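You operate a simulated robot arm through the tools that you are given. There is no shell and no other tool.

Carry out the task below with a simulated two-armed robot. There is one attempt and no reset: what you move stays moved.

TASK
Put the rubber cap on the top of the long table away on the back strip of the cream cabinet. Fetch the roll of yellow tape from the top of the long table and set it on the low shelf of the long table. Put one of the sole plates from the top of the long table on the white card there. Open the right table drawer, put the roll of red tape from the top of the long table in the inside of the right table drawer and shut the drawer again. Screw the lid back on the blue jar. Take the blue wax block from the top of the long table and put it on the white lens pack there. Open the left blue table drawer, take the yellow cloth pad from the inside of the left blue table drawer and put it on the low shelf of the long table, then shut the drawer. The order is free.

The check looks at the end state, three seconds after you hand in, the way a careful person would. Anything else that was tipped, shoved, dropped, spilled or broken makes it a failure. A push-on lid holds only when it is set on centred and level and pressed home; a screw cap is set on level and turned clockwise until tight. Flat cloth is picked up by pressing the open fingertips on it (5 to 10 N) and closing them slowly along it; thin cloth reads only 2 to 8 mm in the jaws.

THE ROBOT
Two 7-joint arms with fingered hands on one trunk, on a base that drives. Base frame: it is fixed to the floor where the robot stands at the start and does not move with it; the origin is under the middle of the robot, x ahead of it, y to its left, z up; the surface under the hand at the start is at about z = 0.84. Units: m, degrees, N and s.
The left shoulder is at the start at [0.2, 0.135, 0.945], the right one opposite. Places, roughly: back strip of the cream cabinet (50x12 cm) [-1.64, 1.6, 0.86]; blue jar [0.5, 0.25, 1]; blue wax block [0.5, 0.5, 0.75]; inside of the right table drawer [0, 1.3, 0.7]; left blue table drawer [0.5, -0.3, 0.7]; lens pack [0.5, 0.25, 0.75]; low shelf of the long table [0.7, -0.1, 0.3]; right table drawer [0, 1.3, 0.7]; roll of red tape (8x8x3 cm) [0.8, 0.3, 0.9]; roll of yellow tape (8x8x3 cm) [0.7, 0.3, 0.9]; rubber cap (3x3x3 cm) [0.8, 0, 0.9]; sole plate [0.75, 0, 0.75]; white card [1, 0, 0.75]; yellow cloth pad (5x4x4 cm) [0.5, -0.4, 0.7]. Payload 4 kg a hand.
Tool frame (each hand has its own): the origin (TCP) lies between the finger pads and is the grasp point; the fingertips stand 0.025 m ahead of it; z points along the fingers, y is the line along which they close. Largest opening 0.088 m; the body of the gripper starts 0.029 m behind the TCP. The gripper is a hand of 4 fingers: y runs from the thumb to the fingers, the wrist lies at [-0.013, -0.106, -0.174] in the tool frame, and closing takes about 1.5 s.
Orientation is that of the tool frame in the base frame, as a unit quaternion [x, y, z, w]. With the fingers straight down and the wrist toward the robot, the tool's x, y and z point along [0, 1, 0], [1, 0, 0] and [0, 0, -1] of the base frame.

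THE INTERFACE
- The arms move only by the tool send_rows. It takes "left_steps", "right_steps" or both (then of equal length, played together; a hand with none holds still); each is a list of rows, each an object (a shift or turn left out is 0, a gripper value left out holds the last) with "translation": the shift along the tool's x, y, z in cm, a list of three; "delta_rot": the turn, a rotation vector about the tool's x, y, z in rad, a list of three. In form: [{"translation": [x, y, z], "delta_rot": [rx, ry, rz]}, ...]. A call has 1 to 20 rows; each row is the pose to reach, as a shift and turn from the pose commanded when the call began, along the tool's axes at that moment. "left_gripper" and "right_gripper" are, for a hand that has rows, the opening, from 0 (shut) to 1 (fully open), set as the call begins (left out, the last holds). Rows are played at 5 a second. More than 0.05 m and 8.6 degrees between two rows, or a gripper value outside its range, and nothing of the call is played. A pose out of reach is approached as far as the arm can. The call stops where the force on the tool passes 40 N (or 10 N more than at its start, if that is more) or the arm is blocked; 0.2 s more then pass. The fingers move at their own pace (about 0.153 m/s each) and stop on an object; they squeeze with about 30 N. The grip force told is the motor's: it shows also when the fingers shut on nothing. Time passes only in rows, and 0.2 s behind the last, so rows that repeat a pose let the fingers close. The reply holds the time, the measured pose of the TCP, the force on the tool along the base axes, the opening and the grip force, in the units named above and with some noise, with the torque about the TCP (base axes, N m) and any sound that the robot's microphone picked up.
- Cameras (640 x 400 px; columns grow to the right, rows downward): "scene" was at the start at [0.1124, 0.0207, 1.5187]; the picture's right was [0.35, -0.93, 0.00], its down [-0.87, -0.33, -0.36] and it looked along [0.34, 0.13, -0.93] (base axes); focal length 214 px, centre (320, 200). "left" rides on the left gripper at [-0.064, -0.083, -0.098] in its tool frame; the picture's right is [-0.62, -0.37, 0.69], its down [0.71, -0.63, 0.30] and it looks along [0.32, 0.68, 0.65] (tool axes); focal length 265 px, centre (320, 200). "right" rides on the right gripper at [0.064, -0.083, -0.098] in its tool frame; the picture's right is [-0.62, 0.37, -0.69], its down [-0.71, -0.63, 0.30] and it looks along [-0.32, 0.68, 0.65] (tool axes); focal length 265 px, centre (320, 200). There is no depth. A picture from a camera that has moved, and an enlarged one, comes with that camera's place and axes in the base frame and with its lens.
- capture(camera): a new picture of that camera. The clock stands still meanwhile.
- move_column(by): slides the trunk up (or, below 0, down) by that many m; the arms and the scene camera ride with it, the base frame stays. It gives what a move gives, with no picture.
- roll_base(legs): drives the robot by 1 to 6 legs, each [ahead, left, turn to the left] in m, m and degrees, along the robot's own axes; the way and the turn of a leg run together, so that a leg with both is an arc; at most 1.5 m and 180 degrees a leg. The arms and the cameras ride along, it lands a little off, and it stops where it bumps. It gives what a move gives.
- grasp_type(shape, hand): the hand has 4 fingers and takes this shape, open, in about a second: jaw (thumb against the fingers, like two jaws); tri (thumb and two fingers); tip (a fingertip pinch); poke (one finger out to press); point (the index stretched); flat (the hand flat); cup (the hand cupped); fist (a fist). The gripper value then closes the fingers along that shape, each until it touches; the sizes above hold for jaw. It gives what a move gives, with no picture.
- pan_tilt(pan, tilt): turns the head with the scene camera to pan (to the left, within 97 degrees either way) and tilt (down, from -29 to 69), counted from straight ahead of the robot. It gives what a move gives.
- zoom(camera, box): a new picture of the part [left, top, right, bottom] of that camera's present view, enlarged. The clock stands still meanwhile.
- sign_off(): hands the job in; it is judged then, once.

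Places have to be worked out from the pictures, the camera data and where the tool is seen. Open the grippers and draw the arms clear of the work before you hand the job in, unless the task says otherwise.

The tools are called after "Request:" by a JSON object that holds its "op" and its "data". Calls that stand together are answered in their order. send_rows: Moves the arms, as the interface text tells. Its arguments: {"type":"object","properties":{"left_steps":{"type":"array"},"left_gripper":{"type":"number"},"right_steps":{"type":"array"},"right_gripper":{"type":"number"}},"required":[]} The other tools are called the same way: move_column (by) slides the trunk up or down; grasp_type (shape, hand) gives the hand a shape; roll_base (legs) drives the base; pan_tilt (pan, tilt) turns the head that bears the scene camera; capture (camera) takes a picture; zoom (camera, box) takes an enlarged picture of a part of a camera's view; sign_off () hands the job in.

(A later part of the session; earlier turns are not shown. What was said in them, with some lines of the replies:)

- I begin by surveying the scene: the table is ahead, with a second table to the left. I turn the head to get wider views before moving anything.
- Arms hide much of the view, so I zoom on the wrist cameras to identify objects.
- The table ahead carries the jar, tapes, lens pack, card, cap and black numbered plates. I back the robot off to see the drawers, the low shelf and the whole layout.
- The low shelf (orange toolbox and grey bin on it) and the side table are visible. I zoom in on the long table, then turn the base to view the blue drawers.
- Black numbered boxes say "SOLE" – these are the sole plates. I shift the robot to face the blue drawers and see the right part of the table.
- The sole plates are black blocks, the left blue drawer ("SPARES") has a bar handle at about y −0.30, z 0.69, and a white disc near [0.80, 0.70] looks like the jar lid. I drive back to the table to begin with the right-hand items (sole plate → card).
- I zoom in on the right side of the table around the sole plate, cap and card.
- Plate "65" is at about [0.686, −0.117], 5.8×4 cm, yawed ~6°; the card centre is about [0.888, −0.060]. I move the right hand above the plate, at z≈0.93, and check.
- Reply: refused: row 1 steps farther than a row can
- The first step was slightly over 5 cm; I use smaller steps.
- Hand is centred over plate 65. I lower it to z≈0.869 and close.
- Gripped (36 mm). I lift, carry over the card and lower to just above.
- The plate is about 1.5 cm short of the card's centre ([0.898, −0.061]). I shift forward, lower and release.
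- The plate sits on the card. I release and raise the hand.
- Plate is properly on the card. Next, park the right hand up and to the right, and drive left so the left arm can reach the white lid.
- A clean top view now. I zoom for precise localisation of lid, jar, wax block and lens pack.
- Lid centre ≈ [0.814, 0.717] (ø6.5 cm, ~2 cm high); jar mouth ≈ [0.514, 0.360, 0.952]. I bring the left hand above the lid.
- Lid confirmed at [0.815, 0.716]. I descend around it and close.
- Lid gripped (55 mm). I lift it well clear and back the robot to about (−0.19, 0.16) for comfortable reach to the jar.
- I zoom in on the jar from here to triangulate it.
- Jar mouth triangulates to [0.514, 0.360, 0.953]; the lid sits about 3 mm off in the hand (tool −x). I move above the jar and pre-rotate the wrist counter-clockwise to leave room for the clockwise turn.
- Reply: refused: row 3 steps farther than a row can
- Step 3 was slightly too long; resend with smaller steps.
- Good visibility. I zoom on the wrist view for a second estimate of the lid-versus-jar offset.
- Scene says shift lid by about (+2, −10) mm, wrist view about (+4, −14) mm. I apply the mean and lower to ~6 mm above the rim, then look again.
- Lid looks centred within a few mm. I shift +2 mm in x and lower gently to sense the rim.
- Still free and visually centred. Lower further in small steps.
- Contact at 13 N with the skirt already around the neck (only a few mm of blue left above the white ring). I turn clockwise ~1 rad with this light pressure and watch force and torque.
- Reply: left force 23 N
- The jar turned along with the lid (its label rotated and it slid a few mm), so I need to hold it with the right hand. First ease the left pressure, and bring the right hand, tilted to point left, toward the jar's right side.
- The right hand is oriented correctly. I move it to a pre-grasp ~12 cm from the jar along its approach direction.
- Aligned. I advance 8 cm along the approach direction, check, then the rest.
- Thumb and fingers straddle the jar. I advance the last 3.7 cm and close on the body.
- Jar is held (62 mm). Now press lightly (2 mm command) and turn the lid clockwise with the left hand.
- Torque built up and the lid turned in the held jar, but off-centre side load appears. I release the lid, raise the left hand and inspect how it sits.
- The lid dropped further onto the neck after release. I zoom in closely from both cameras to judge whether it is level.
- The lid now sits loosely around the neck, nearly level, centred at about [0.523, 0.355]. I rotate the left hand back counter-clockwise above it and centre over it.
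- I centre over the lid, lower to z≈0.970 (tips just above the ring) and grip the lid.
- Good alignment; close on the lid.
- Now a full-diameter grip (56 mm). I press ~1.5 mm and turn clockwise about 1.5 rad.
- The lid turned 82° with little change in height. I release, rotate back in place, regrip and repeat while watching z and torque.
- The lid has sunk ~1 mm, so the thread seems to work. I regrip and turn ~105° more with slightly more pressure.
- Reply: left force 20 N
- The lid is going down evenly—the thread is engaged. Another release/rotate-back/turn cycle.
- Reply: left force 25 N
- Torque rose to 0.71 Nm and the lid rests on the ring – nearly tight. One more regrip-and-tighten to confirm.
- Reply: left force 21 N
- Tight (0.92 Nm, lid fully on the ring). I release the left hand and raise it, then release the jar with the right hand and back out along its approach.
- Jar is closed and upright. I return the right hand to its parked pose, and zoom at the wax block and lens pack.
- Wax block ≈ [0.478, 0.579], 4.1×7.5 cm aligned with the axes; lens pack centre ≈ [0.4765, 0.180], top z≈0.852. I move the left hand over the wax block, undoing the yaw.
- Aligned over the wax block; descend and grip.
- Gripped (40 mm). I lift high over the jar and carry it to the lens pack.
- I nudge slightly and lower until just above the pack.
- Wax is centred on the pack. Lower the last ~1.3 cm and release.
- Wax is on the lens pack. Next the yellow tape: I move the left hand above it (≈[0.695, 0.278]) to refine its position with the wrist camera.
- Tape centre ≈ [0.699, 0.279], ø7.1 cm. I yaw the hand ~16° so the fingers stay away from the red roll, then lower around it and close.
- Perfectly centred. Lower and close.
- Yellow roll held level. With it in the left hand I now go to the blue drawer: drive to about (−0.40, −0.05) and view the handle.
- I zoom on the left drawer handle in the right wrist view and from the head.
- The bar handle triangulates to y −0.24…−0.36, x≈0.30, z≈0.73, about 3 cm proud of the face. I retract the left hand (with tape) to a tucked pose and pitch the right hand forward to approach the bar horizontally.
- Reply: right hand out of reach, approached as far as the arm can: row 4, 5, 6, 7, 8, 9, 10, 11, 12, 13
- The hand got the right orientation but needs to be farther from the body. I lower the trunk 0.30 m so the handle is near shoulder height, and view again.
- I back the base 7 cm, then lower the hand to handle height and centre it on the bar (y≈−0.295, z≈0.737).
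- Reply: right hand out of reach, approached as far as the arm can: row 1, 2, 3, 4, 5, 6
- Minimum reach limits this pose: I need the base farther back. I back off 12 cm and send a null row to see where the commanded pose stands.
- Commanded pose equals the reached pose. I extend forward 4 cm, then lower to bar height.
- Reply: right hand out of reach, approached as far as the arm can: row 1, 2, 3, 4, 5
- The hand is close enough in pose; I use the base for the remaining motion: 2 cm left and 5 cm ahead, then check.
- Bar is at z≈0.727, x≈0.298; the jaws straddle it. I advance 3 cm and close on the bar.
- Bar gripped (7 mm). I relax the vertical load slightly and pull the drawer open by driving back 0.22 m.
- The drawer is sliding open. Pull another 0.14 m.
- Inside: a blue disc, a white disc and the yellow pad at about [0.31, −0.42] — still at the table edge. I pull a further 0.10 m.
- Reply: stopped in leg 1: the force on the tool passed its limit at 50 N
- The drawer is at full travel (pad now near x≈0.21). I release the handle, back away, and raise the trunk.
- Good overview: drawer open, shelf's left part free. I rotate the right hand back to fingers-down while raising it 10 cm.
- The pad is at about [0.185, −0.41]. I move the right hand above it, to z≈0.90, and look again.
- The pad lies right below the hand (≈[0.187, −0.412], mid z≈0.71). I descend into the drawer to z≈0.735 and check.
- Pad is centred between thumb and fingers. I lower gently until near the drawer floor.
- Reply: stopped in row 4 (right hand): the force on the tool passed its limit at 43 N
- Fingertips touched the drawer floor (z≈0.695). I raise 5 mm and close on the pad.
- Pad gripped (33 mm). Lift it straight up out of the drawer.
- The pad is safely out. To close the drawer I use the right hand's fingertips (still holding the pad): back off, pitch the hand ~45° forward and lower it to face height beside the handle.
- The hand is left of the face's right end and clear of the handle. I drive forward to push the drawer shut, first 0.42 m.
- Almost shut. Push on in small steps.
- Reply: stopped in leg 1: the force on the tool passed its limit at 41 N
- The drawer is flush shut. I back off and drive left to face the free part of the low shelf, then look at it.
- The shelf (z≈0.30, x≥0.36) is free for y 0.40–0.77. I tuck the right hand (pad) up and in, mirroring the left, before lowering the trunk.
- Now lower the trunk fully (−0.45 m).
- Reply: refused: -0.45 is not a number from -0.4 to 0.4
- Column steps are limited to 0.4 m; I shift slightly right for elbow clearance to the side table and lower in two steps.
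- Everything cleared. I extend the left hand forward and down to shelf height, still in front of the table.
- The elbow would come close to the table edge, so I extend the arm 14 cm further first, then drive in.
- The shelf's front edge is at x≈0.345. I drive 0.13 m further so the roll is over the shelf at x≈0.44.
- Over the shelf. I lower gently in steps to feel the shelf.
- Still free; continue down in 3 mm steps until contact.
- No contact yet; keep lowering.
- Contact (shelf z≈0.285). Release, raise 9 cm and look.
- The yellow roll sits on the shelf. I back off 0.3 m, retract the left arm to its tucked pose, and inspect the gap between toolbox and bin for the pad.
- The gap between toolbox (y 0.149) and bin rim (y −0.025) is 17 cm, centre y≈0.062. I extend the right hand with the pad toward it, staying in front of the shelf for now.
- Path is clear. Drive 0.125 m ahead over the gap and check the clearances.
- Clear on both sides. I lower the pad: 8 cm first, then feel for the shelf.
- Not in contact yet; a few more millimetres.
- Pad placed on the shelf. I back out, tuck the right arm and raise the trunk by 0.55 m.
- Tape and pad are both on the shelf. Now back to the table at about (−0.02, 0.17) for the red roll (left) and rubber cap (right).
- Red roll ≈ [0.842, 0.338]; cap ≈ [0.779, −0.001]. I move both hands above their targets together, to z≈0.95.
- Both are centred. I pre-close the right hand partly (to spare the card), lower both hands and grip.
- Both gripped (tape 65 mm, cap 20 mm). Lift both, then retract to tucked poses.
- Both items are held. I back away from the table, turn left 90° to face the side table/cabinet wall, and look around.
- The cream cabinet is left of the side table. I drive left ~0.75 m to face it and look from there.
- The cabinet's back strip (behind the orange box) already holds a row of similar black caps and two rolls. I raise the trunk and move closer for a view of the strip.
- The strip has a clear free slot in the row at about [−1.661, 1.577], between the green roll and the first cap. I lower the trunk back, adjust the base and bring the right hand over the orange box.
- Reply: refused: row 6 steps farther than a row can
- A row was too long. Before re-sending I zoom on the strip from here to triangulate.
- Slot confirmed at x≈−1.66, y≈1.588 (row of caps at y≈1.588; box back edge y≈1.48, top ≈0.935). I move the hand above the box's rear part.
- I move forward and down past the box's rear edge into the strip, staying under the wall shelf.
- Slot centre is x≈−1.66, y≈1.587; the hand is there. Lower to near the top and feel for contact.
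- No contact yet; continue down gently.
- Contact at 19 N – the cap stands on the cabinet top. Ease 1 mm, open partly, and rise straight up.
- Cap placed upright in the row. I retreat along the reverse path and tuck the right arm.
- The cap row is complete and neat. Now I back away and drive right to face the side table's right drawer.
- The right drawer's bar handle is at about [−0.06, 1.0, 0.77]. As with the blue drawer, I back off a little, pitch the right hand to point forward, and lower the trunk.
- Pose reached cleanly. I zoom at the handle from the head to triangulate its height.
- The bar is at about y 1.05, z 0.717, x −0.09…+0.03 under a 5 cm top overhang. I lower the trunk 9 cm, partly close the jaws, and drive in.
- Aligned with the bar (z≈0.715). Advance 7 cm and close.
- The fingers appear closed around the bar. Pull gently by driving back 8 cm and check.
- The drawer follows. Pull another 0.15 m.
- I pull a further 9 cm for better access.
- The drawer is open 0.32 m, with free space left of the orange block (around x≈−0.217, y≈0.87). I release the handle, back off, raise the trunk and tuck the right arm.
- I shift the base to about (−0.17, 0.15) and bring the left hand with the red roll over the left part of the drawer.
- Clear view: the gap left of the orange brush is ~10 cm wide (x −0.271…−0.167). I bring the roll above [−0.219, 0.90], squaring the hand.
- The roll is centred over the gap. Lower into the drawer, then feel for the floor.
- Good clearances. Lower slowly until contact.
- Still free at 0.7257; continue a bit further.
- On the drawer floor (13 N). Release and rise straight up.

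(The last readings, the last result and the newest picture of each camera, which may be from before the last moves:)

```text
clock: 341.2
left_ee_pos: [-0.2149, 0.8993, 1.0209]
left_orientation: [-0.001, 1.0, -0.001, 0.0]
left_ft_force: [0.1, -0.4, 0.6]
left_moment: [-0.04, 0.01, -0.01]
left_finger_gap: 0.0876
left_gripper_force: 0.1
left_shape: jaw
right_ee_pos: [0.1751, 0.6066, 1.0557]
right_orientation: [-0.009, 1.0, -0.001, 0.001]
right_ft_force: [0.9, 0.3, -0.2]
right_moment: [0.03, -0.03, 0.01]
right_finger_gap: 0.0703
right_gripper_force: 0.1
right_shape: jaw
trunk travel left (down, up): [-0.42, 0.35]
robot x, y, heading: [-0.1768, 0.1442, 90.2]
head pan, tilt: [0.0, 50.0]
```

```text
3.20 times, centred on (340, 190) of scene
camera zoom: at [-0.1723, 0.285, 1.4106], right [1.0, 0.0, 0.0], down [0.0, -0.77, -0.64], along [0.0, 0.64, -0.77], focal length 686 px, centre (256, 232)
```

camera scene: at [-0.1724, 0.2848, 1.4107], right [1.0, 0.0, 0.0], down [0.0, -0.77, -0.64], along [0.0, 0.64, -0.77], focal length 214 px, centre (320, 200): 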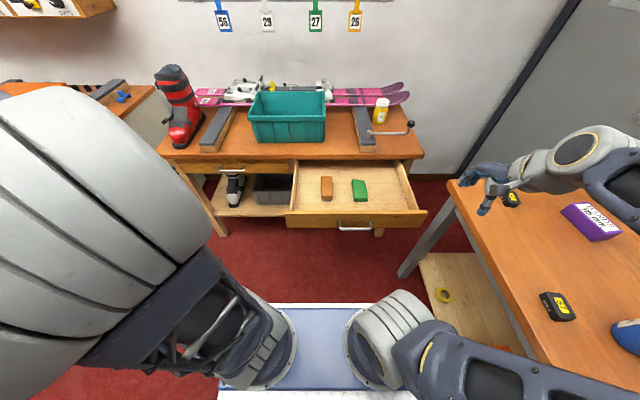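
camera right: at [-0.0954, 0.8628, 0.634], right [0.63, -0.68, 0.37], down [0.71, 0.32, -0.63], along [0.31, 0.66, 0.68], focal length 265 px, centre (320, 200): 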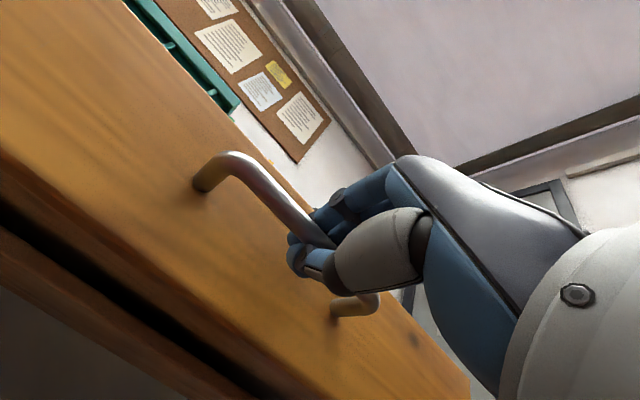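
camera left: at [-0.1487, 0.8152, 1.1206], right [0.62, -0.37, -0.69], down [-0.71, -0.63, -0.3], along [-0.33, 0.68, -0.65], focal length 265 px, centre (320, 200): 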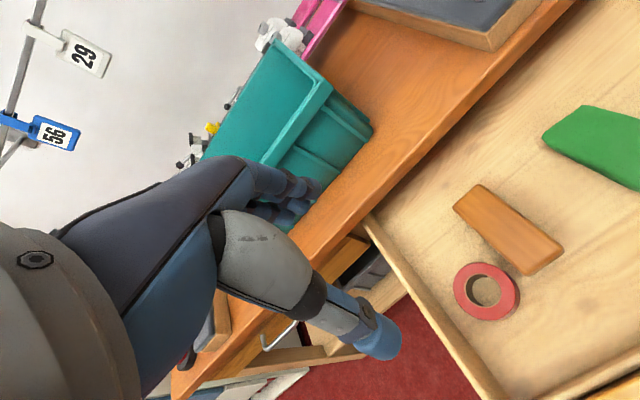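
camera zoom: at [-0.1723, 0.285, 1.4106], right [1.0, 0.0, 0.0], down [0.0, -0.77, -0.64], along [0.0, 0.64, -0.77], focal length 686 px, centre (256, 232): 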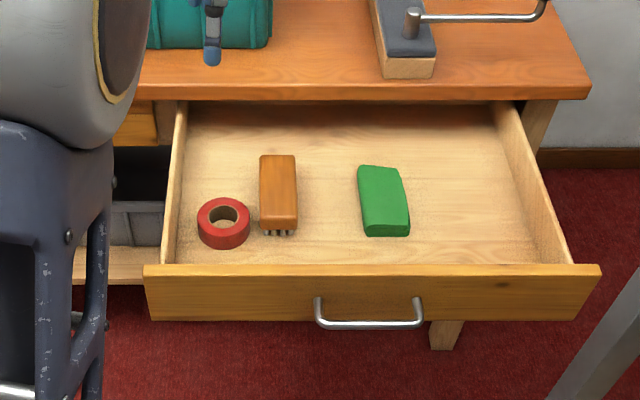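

The red roll lies in the drawer. I tuck the left arm, move back to the line of the handle, and re-pitch the right hand to grip the handle again and push the drawer shut.

Request:
{"op": "send_rows", "data": {"left_steps": [{"translation": [3, -3, -0.5]}, {"translation": [6, -6, -1]}, {"translation": [9, -9, -1.5]}, {"translation": [12, -12, -2]}, {"translation": [15, -15, -2.5]}, {"translation": [18, -18, -3]}, {"translation": [21, -21, -3.5]}, {"translation": [24, -24, -4]}, {"translation": [27, -27, -4.5]}, {"translation": [30, -30, -5]}]}}

Request:
{"op": "roll_base", "data": {"legs": [[-0.2, 0.13, 0], [-0.2, 0, 0]]}}

Request:
{"op": "send_rows", "data": {"right_steps": [{"translation": [0.6, 3, 0.5], "delta_rot": [-0.131, 0, 0]}, {"translation": [1.2, 6, 1], "delta_rot": [-0.262, 0, 0]}, {"translation": [1.8, 9, 2], "delta_rot": [-0.393, 0, 0]}, {"translation": [2.4, 12, 3], "delta_rot": [-0.524, 0, 0]}, {"translation": [3, 15, 4], "delta_rot": [-0.655, 0, 0]}, {"translation": [3.6, 18, 5], "delta_rot": [-0.785, 0, 0]}, {"translation": [4.2, 21, 6], "delta_rot": [-0.916, 0, 0]}, {"translation": [4.8, 24, 7], "delta_rot": [-1.047, 0, 0]}, {"translation": [5.4, 27, 8], "delta_rot": [-1.178, 0, 0]}, {"translation": [6, 30, 9], "delta_rot": [-1.309, 0, 0]}, {"translation": [6.5, 33, 10], "delta_rot": [-1.44, 0, 0]}, {"translation": [7, 35.5, 11], "delta_rot": [-1.571, 0, 0]}, {"translation": [7, 35.5, 11], "delta_rot": [-1.571, 0, 0]}], "right_gripper": 0.65}}

Request:
{"op": "move_column", "data": {"by": -0.23}}

Request:
{"op": "pan_tilt", "data": {"pan": 0, "tilt": 35}}

Request:
{"op": "capture", "data": {"camera": "scene"}}

Request:
{"op": "capture", "data": {"camera": "right"}}

```text
clock: 343.4
left_ee_pos: [-0.5131, 0.6001, 1.0731]
left_orientation: [0.0, 1.0, -0.001, -0.001]
left_ft_force: [-0.6, -0.7, 0.5]
left_moment: [-0.02, 0.0, 0.02]
left_finger_gap: 0.0877
left_gripper_force: 0.1
left_shape: jaw
right_ee_pos: [0.1768, 0.6054, 1.0563]
right_orientation: [-0.009, 1.0, 0.0, 0.001]
right_ft_force: [0.2, 0.6, -0.5]
right_moment: [-0.01, -0.03, -0.02]
right_finger_gap: 0.0702
right_gripper_force: 0.0
right_shape: jaw
trunk travel left (down, up): [-0.42, 0.35]
robot x, y, heading: [-0.1737, 0.1467, 89.7]
head pan, tilt: [0.0, 50.0]
```

```text
clock: 346.4
left_ee_pos: [-0.643, 0.1992, 1.0724]
left_orientation: [-0.002, 1.0, -0.001, -0.001]
left_ft_force: [-0.1, 0.2, 0.5]
left_moment: [-0.01, 0.01, -0.01]
left_finger_gap: 0.0878
left_gripper_force: 0.1
left_shape: jaw
right_ee_pos: [0.0453, 0.2068, 1.0564]
right_orientation: [-0.01, 1.0, -0.001, 0.001]
right_ft_force: [1.0, -0.1, 0.9]
right_moment: [0.01, -0.04, 0.02]
right_finger_gap: 0.0702
right_gripper_force: 0.0
right_shape: jaw
trunk travel left (down, up): [-0.42, 0.35]
robot x, y, heading: [-0.2998, -0.2501, 90.1]
head pan, tilt: [0.0, 50.0]
```

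```text
clock: 349.2
left_ee_pos: [-0.6425, 0.1996, 1.0727]
left_orientation: [-0.001, 1.0, 0.0, -0.002]
left_ft_force: [-0.3, 0.0, 0.5]
left_moment: [0.01, 0.01, 0.02]
left_finger_gap: 0.088
left_gripper_force: 0.1
left_shape: jaw
right_ee_pos: [-0.0307, 0.5611, 0.946]
right_orientation: [-0.008, 0.707, 0.707, -0.006]
right_ft_force: [0.6, 1.1, -0.3]
right_moment: [0.0, -0.03, -0.02]
right_finger_gap: 0.0577
right_gripper_force: 0.0
right_shape: jaw
trunk travel left (down, up): [-0.42, 0.35]
robot x, y, heading: [-0.3059, -0.2565, 90.0]
head pan, tilt: [0.0, 50.0]
```

```text
clock: 351.6
left_ee_pos: [-0.6431, 0.1999, 0.8423]
left_orientation: [-0.002, 1.0, -0.001, -0.001]
left_ft_force: [-0.4, 0.2, 0.5]
left_moment: [-0.01, -0.05, -0.01]
left_finger_gap: 0.0875
left_gripper_force: 0.0
left_shape: jaw
right_ee_pos: [-0.0312, 0.5608, 0.7162]
right_orientation: [-0.008, 0.707, 0.707, -0.007]
right_ft_force: [-0.1, 0.5, 0.2]
right_moment: [-0.01, 0.02, -0.01]
right_finger_gap: 0.0574
right_gripper_force: 0.0
right_shape: jaw
trunk travel left (down, up): [-0.19, 0.58]
robot x, y, heading: [-0.3016, -0.2565, 90.1]
head pan, tilt: [0.0, 50.0]
```

```text
clock: 352.4
left_ee_pos: [-0.6435, 0.2002, 0.8425]
left_orientation: [-0.001, 1.0, -0.001, -0.001]
left_ft_force: [0.3, 0.0, -0.1]
left_moment: [-0.03, 0.0, -0.01]
left_finger_gap: 0.0877
left_gripper_force: 0.1
left_shape: jaw
right_ee_pos: [-0.0311, 0.5613, 0.7161]
right_orientation: [-0.007, 0.707, 0.707, -0.006]
right_ft_force: [0.5, -0.4, 0.4]
right_moment: [-0.01, 0.02, 0.01]
right_finger_gap: 0.0576
right_gripper_force: 0.0
right_shape: jaw
trunk travel left (down, up): [-0.19, 0.58]
robot x, y, heading: [-0.2996, -0.2539, 89.9]
head pan, tilt: [0.0, 35.0]
```

```text
taken
camera scene: at [-0.3019, -0.1044, 1.2023], right [1.0, 0.0, 0.0], down [0.0, -0.57, -0.82], along [0.0, 0.82, -0.57], focal length 214 px, centre (320, 200)
```

scene: 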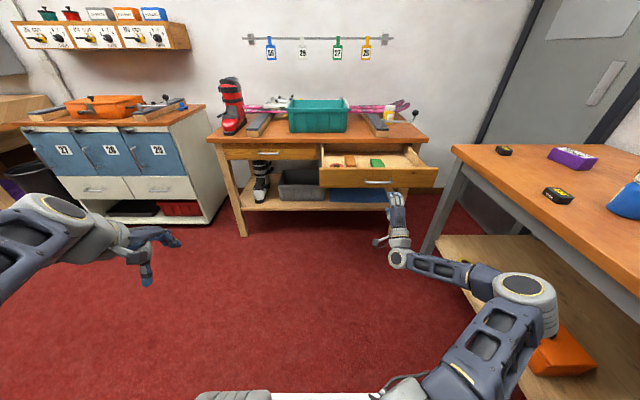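

```text
taken
camera right: at [-0.0953, 0.4618, 0.6339], right [0.63, -0.68, 0.37], down [0.71, 0.32, -0.63], along [0.31, 0.66, 0.68], focal length 265 px, centre (320, 200)
```

right: 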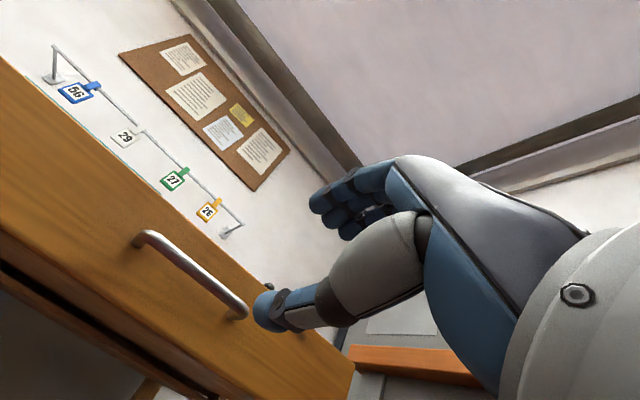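

Same geometry as before. Drive forward 0.16 m to the bar and grip it.

Request:
{"op": "roll_base", "data": {"legs": [[0.16, 0, 0]]}}

Request:
{"op": "send_rows", "data": {"right_steps": [{}, {}, {}, {}, {}, {}, {}, {}], "right_gripper": 0}}

Request:
{"op": "capture", "data": {"camera": "right"}}

```text
clock: 353.8
left_ee_pos: [-0.642, 0.3641, 0.8421]
left_orientation: [-0.002, 1.0, -0.001, -0.001]
left_ft_force: [-0.7, -0.2, 0.2]
left_moment: [0.0, -0.01, 0.06]
left_finger_gap: 0.0878
left_gripper_force: 0.0
left_shape: jaw
right_ee_pos: [-0.031, 0.7246, 0.7154]
right_orientation: [-0.008, 0.708, 0.706, -0.007]
right_ft_force: [-0.7, 0.0, 0.0]
right_moment: [0.0, 0.01, -0.02]
right_finger_gap: 0.0573
right_gripper_force: 0.2
right_shape: jaw
trunk travel left (down, up): [-0.19, 0.58]
robot x, y, heading: [-0.3015, -0.0895, 90.0]
head pan, tilt: [0.0, 35.0]
```

```text
clock: 355.6
left_ee_pos: [-0.6429, 0.3647, 0.8423]
left_orientation: [-0.002, 1.0, 0.0, -0.001]
left_ft_force: [0.4, -0.3, 0.0]
left_moment: [-0.01, -0.02, 0.02]
left_finger_gap: 0.0877
left_gripper_force: 0.1
left_shape: jaw
right_ee_pos: [-0.0311, 0.7251, 0.7155]
right_orientation: [-0.008, 0.709, 0.705, -0.007]
right_ft_force: [-1.6, 0.2, -9.7]
right_moment: [0.05, -0.02, -0.01]
right_finger_gap: 0.0
right_gripper_force: 30.3
right_shape: jaw
trunk travel left (down, up): [-0.19, 0.58]
robot x, y, heading: [-0.2998, -0.0907, 89.9]
head pan, tilt: [0.0, 35.0]
```

```text
taken
camera right: at [-0.095, 0.6252, 0.6333], right [0.63, -0.68, 0.37], down [0.71, 0.32, -0.63], along [0.31, 0.66, 0.68], focal length 265 px, centre (320, 200)
```

right: 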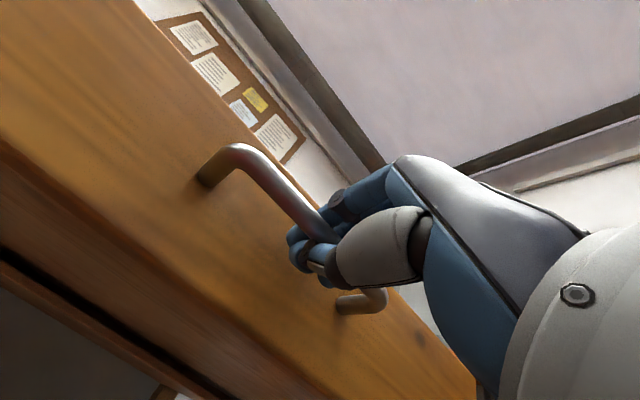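

Gripped. Push the drawer shut: 0.29 m, then small steps (closed when TCP y≈1.04).

Request:
{"op": "roll_base", "data": {"legs": [[0.29, 0, 0]]}}

Request:
{"op": "roll_base", "data": {"legs": [[0.025, 0, 0]]}}

Request:
{"op": "zoom", "data": {"camera": "scene", "box": [250, 120, 450, 260]}}

```text
clock: 357.6
left_ee_pos: [-0.6442, 0.6612, 0.8423]
left_orientation: [-0.002, 1.0, -0.001, -0.002]
left_ft_force: [0.0, -0.6, 0.1]
left_moment: [-0.03, 0.0, 0.0]
left_finger_gap: 0.0879
left_gripper_force: 0.0
left_shape: jaw
right_ee_pos: [-0.0316, 1.0236, 0.7142]
right_orientation: [-0.008, 0.708, 0.706, -0.007]
right_ft_force: [0.0, 0.3, -11.4]
right_moment: [0.0, -0.04, 0.02]
right_finger_gap: 0.0
right_gripper_force: 30.1
right_shape: jaw
trunk travel left (down, up): [-0.19, 0.58]
robot x, y, heading: [-0.3016, 0.2072, 90.2]
head pan, tilt: [0.0, 35.0]
```

```text
clock: 358.4
left_ee_pos: [-0.6446, 0.6847, 0.8422]
left_orientation: [-0.001, 1.0, -0.001, -0.002]
left_ft_force: [-0.3, -0.3, 0.6]
left_moment: [0.03, 0.0, 0.01]
left_finger_gap: 0.0878
left_gripper_force: 0.1
left_shape: jaw
right_ee_pos: [-0.0315, 1.0478, 0.7148]
right_orientation: [-0.007, 0.709, 0.705, -0.006]
right_ft_force: [-1.0, -1.4, -7.7]
right_moment: [0.0, -0.07, 0.03]
right_finger_gap: 0.0001
right_gripper_force: 29.4
right_shape: jaw
trunk travel left (down, up): [-0.19, 0.58]
robot x, y, heading: [-0.3035, 0.2322, 90.0]
head pan, tilt: [0.0, 35.0]
```

```text
2.86 times, centred on (350, 190) of scene
camera zoom: at [-0.3018, 0.3815, 1.2023], right [1.0, 0.0, 0.0], down [0.0, -0.57, -0.82], along [0.0, 0.82, -0.57], focal length 613 px, centre (234, 229)
```

zoom: 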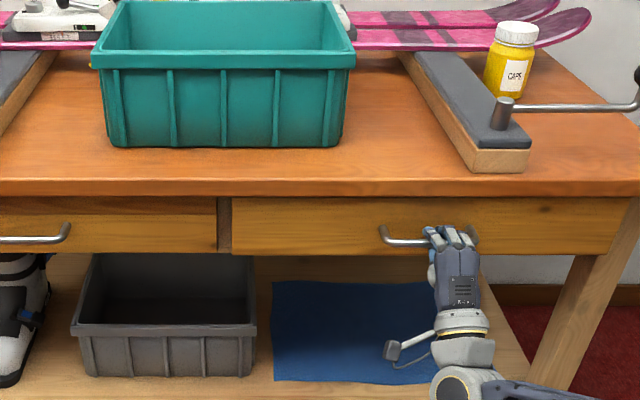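

Looks nearly flush; push 1 cm more to confirm the end stop.

Request:
{"op": "roll_base", "data": {"legs": [[0.015, 0, 0]]}}

Request:
{"op": "zoom", "data": {"camera": "scene", "box": [280, 160, 430, 240]}}

Request:
{"op": "capture", "data": {"camera": "right"}}

```text
clock: 359.2
left_ee_pos: [-0.6436, 0.7004, 0.8422]
left_orientation: [-0.001, 1.0, 0.001, -0.001]
left_ft_force: [-0.7, 0.5, -0.2]
left_moment: [0.0, 0.01, 0.06]
left_finger_gap: 0.0881
left_gripper_force: 0.0
left_shape: jaw
right_ee_pos: [-0.0305, 1.061, 0.7168]
right_orientation: [-0.007, 0.708, 0.707, -0.007]
right_ft_force: [-1.7, -18.4, 1.7]
right_moment: [0.1, 0.03, 0.02]
right_finger_gap: 0.0
right_gripper_force: 29.8
right_shape: jaw
trunk travel left (down, up): [-0.19, 0.58]
robot x, y, heading: [-0.3018, 0.2511, 90.2]
head pan, tilt: [0.0, 35.0]
```

```text
4.27 times, centred on (355, 200) of scene
camera zoom: at [-0.3018, 0.3959, 1.2025], right [1.0, 0.0, 0.0], down [0.0, -0.57, -0.82], along [0.0, 0.82, -0.57], focal length 915 px, centre (171, 200)
```

zoom: 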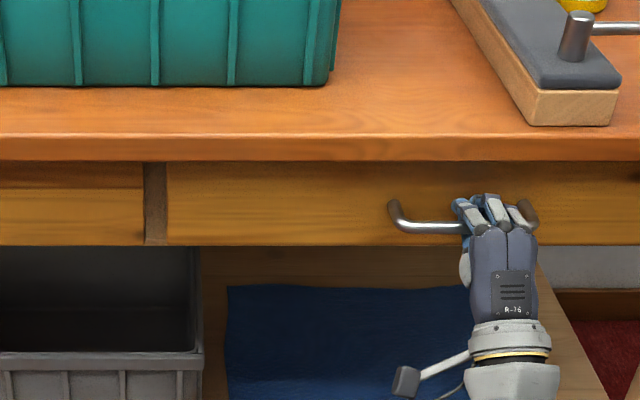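

```text
taken
camera right: at [-0.0951, 0.9619, 0.6338], right [0.63, -0.68, 0.37], down [0.71, 0.32, -0.63], along [0.31, 0.66, 0.68], focal length 265 px, centre (320, 200)
```

right: 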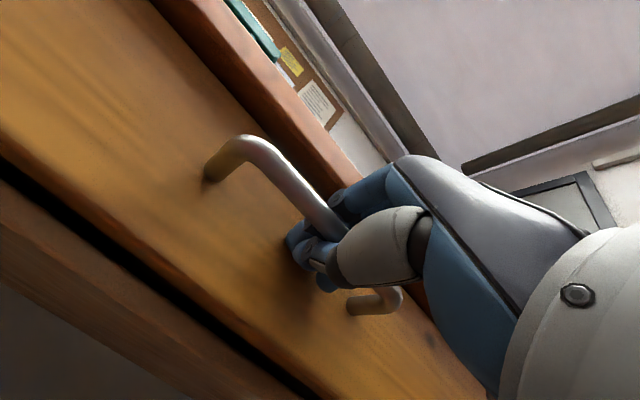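

At the end stop (18 N) and flush. Release and back away without hooking the bar.

Request:
{"op": "send_rows", "data": {"right_steps": [{}, {}, {}, {}, {}, {}], "right_gripper": 0.75}}

Request:
{"op": "roll_base", "data": {"legs": [[-0.2, 0, 0]]}}

Request:
{"op": "zoom", "data": {"camera": "scene", "box": [250, 130, 450, 260]}}

Request:
{"op": "capture", "data": {"camera": "right"}}

```text
clock: 360.2
left_ee_pos: [-0.6425, 0.7002, 0.842]
left_orientation: [0.0, 1.0, 0.0, -0.001]
left_ft_force: [0.2, -0.8, 0.0]
left_moment: [0.03, 0.02, 0.01]
left_finger_gap: 0.0879
left_gripper_force: 0.2
left_shape: jaw
right_ee_pos: [-0.0313, 1.0597, 0.7174]
right_orientation: [-0.006, 0.705, 0.709, -0.006]
right_ft_force: [0.6, -18.1, 4.6]
right_moment: [-0.29, 0.02, 0.09]
right_finger_gap: 0.0566
right_gripper_force: 0.0
right_shape: jaw
trunk travel left (down, up): [-0.19, 0.58]
robot x, y, heading: [-0.3028, 0.2498, 89.8]
head pan, tilt: [0.0, 35.0]
stopped in row 4 (right hand): the force on the tool passed its limit at 41 N (the readings are from after the stop); the commanded pose is now the measured one
```

```text
clock: 361.8
left_ee_pos: [-0.6416, 0.5048, 0.8423]
left_orientation: [0.001, 1.0, -0.001, 0.0]
left_ft_force: [0.4, -0.7, -0.4]
left_moment: [0.0, -0.02, 0.01]
left_finger_gap: 0.0879
left_gripper_force: 0.1
left_shape: jaw
right_ee_pos: [-0.0277, 0.8621, 0.7164]
right_orientation: [-0.006, 0.707, 0.707, -0.006]
right_ft_force: [0.9, -0.1, -1.1]
right_moment: [0.01, -0.01, -0.03]
right_finger_gap: 0.0659
right_gripper_force: 0.1
right_shape: jaw
trunk travel left (down, up): [-0.19, 0.58]
robot x, y, heading: [-0.3025, 0.0465, 89.9]
head pan, tilt: [0.0, 35.0]
```

```text
3.08 times, centred on (350, 195) of scene
camera zoom: at [-0.3016, 0.1986, 1.2024], right [1.0, 0.0, 0.0], down [0.0, -0.57, -0.82], along [0.0, 0.82, -0.57], focal length 660 px, centre (228, 215)
```

zoom: 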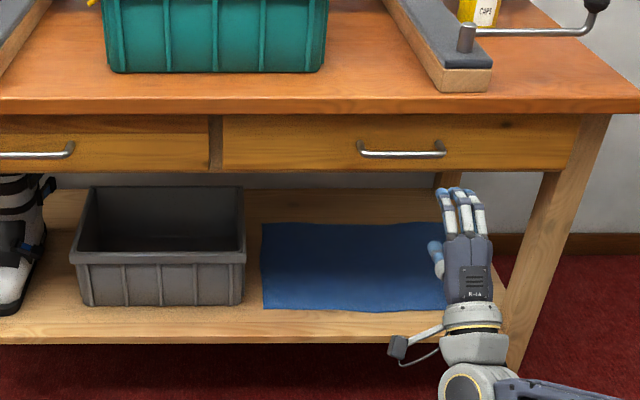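

```text
taken
camera right: at [-0.0922, 0.7631, 0.6341], right [0.63, -0.68, 0.37], down [0.71, 0.32, -0.63], along [0.31, 0.66, 0.68], focal length 265 px, centre (320, 200)
```

right: 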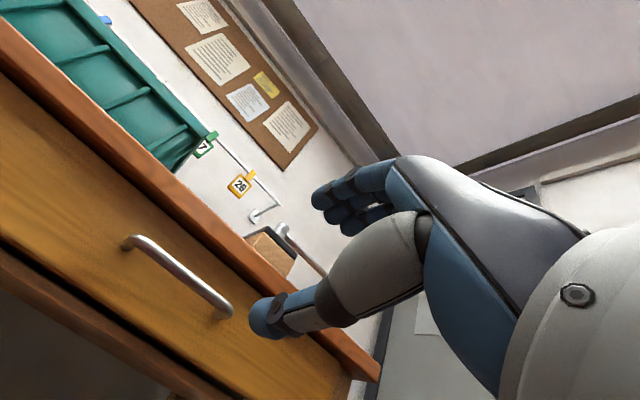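

Drawer shut, both hands empty. I back away, raise the trunk, tuck the right arm, and turn to inspect the long table one last time.

Request:
{"op": "roll_base", "data": {"legs": [[-0.2, 0.3, 0]]}}

Request:
{"op": "move_column", "data": {"by": 0.36}}

Request:
{"op": "send_rows", "data": {"right_steps": [{"translation": [-0.6, 1, -3], "delta_rot": [0.131, 0, 0]}, {"translation": [-1.2, 2, -6], "delta_rot": [0.262, 0, 0]}, {"translation": [-1.8, 3, -9], "delta_rot": [0.393, 0, 0]}, {"translation": [-2.4, 4, -12], "delta_rot": [0.524, 0, 0]}, {"translation": [-3, 5, -15], "delta_rot": [0.655, 0, 0]}, {"translation": [-3.6, 6, -18], "delta_rot": [0.785, 0, 0]}, {"translation": [-4.2, 7, -21], "delta_rot": [0.916, 0, 0]}, {"translation": [-4.8, 8, -24], "delta_rot": [1.047, 0, 0]}, {"translation": [-5.4, 9, -27], "delta_rot": [1.178, 0, 0]}, {"translation": [-6, 10, -30], "delta_rot": [1.309, 0, 0]}, {"translation": [-6.5, 11, -33], "delta_rot": [1.44, 0, 0]}, {"translation": [-7, 12, -35], "delta_rot": [1.571, 0, 0]}], "right_gripper": 1}}

Request:
{"op": "roll_base", "data": {"legs": [[0, 0, -90]]}}

Request:
{"op": "capture", "data": {"camera": "scene"}}

Request:
{"op": "zoom", "data": {"camera": "scene", "box": [200, 120, 440, 270]}}

```text
clock: 364.1
left_ee_pos: [-0.9408, 0.3123, 0.8427]
left_orientation: [0.004, 1.0, -0.001, -0.001]
left_ft_force: [-0.7, 0.4, -0.3]
left_moment: [0.0, 0.07, -0.01]
left_finger_gap: 0.0879
left_gripper_force: 0.2
left_shape: jaw
right_ee_pos: [-0.3251, 0.6651, 0.7156]
right_orientation: [-0.004, 0.706, 0.708, -0.002]
right_ft_force: [0.2, -0.4, -0.5]
right_moment: [0.03, 0.0, 0.0]
right_finger_gap: 0.0658
right_gripper_force: 0.2
right_shape: jaw
trunk travel left (down, up): [-0.19, 0.58]
robot x, y, heading: [-0.6046, -0.1454, 89.4]
head pan, tilt: [0.0, 35.0]
```

```text
clock: 367.6
left_ee_pos: [-0.9414, 0.3125, 1.2024]
left_orientation: [0.005, 1.0, -0.001, -0.001]
left_ft_force: [-0.4, -0.4, -0.2]
left_moment: [0.04, 0.01, -0.01]
left_finger_gap: 0.0877
left_gripper_force: 0.0
left_shape: jaw
right_ee_pos: [-0.3247, 0.6647, 1.0761]
right_orientation: [-0.003, 0.707, 0.707, -0.002]
right_ft_force: [0.1, -0.1, -0.4]
right_moment: [0.0, 0.02, -0.01]
right_finger_gap: 0.0656
right_gripper_force: 0.0
right_shape: jaw
trunk travel left (down, up): [-0.55, 0.22]
robot x, y, heading: [-0.606, -0.1431, 89.2]
head pan, tilt: [0.0, 35.0]
```

```text
clock: 370.2
left_ee_pos: [-0.9403, 0.3125, 1.2017]
left_orientation: [0.005, 1.0, 0.0, 0.0]
left_ft_force: [0.2, 0.2, 0.1]
left_moment: [0.0, -0.02, 0.0]
left_finger_gap: 0.0879
left_gripper_force: 0.1
left_shape: jaw
right_ee_pos: [-0.2523, 0.3153, 1.197]
right_orientation: [-0.003, 1.0, 0.0, -0.001]
right_ft_force: [-0.2, 0.3, 0.1]
right_moment: [-0.01, 0.02, -0.01]
right_finger_gap: 0.088
right_gripper_force: 0.1
right_shape: jaw
trunk travel left (down, up): [-0.55, 0.22]
robot x, y, heading: [-0.6043, -0.148, 89.6]
head pan, tilt: [0.0, 35.0]
```

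```text
clock: 374.4
left_ee_pos: [-0.1447, 0.1877, 1.2029]
left_orientation: [0.713, 0.701, 0.001, -0.001]
left_ft_force: [0.8, -0.8, -0.5]
left_moment: [0.02, 0.03, -0.01]
left_finger_gap: 0.0879
left_gripper_force: 0.1
left_shape: jaw
right_ee_pos: [-0.1476, -0.5024, 1.1973]
right_orientation: [0.707, 0.707, 0.0, 0.0]
right_ft_force: [-0.3, 0.6, -1.3]
right_moment: [0.01, 0.01, 0.01]
right_finger_gap: 0.0879
right_gripper_force: 0.0
right_shape: jaw
trunk travel left (down, up): [-0.55, 0.22]
robot x, y, heading: [-0.604, -0.144, -1.3]
head pan, tilt: [0.0, 35.0]
```

```text
taken
camera scene: at [-0.4569, -0.1475, 1.5624], right [-0.02, -1.0, 0.0], down [-0.57, 0.01, -0.82], along [0.82, -0.02, -0.57], focal length 214 px, centre (320, 200)
```

scene: 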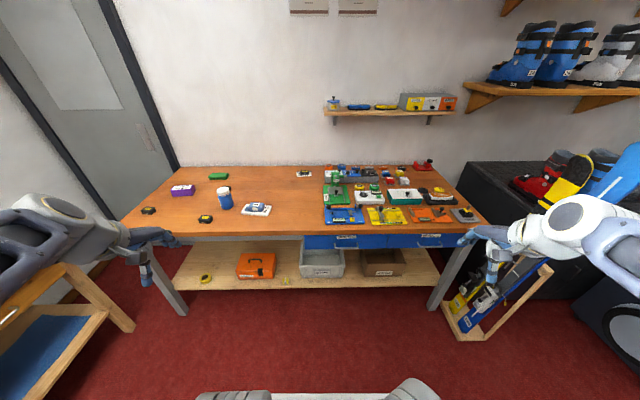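

```text
2.67 times, centred on (320, 195) of scene
camera zoom: at [-0.4569, -0.1475, 1.5624], right [-0.02, -1.0, 0.0], down [-0.57, 0.01, -0.82], along [0.82, -0.02, -0.57], focal length 572 px, centre (320, 213)
```

zoom: 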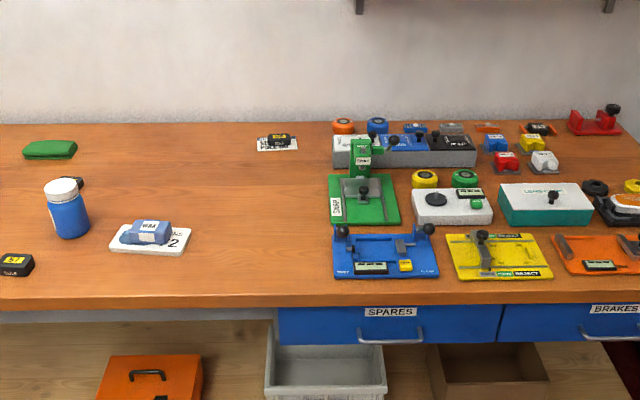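

All good on the table. One last zoom on the low shelf and the card before handing in.

Request:
{"op": "zoom", "data": {"camera": "scene", "box": [180, 230, 400, 310]}}

Request:
{"op": "zoom", "data": {"camera": "scene", "box": [210, 155, 330, 225]}}

```text
2.91 times, centred on (290, 270) of scene
camera zoom: at [-0.4569, -0.1475, 1.5624], right [-0.02, -1.0, 0.0], down [-0.57, 0.01, -0.82], along [0.82, -0.02, -0.57], focal length 624 px, centre (407, -4)
```

zoom: 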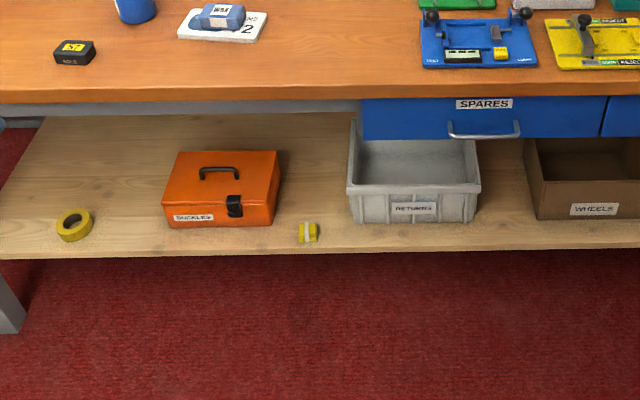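

```text
5.33 times, centred on (270, 190) of scene
camera zoom: at [-0.4569, -0.1475, 1.5624], right [-0.02, -1.0, 0.0], down [-0.57, 0.01, -0.82], along [0.82, -0.02, -0.57], focal length 1144 px, centre (587, 253)
```

zoom: 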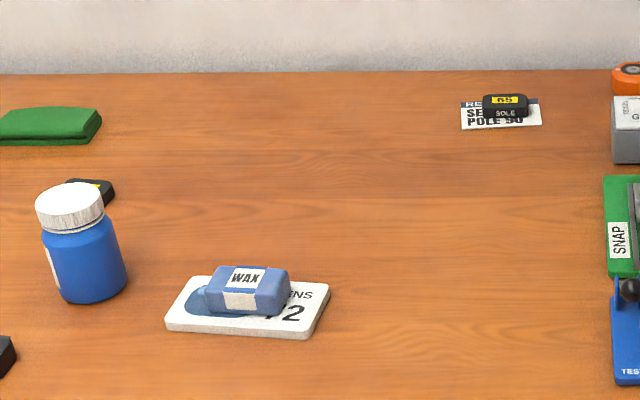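

The last pictures show every item in its place: the plate on the card, the wax on the lens pack and the lid tight on the jar. The tape and pad are on the shelf, the drawers are shut, and the cap stands on the cabinet strip. Both hands are open and clear, so I hand in.

Request:
{"op": "sign_off", "data": {}}

```text
The job is handed in.
```

All seven jobs are done and handed in; my last pictures show everything in place, though the check's verdict hasn't come back.

- **Rubber cap:** it stands upright on the back strip of the cream cabinet, in line with the three caps already there.
- **Yellow tape:** it lies flat on the low shelf of the long table, left of the orange toolbox.
- **Sole plate:** plate 65 sits on the white card.
- **Red tape:** it is in the right table drawer, left of the orange brush, and the drawer is shut to its stop.
- **Blue jar:** the white lid is screwed on until tight (about 0.9 N m) and rests on the jar's ring. On the first try the jar turned with the lid and slid about 1 cm. I then held it with the right hand to finish, so it stands about 1 cm from where it was, with its label turned.
- **Blue wax block:** it sits on the white lens pack.
- **Yellow cloth pad:** it is on the low shelf between the toolbox and the grey bin, and the left blue drawer is shut.

I saw nothing else tipped or moved. Both grippers are open and the arms are clear of the work.
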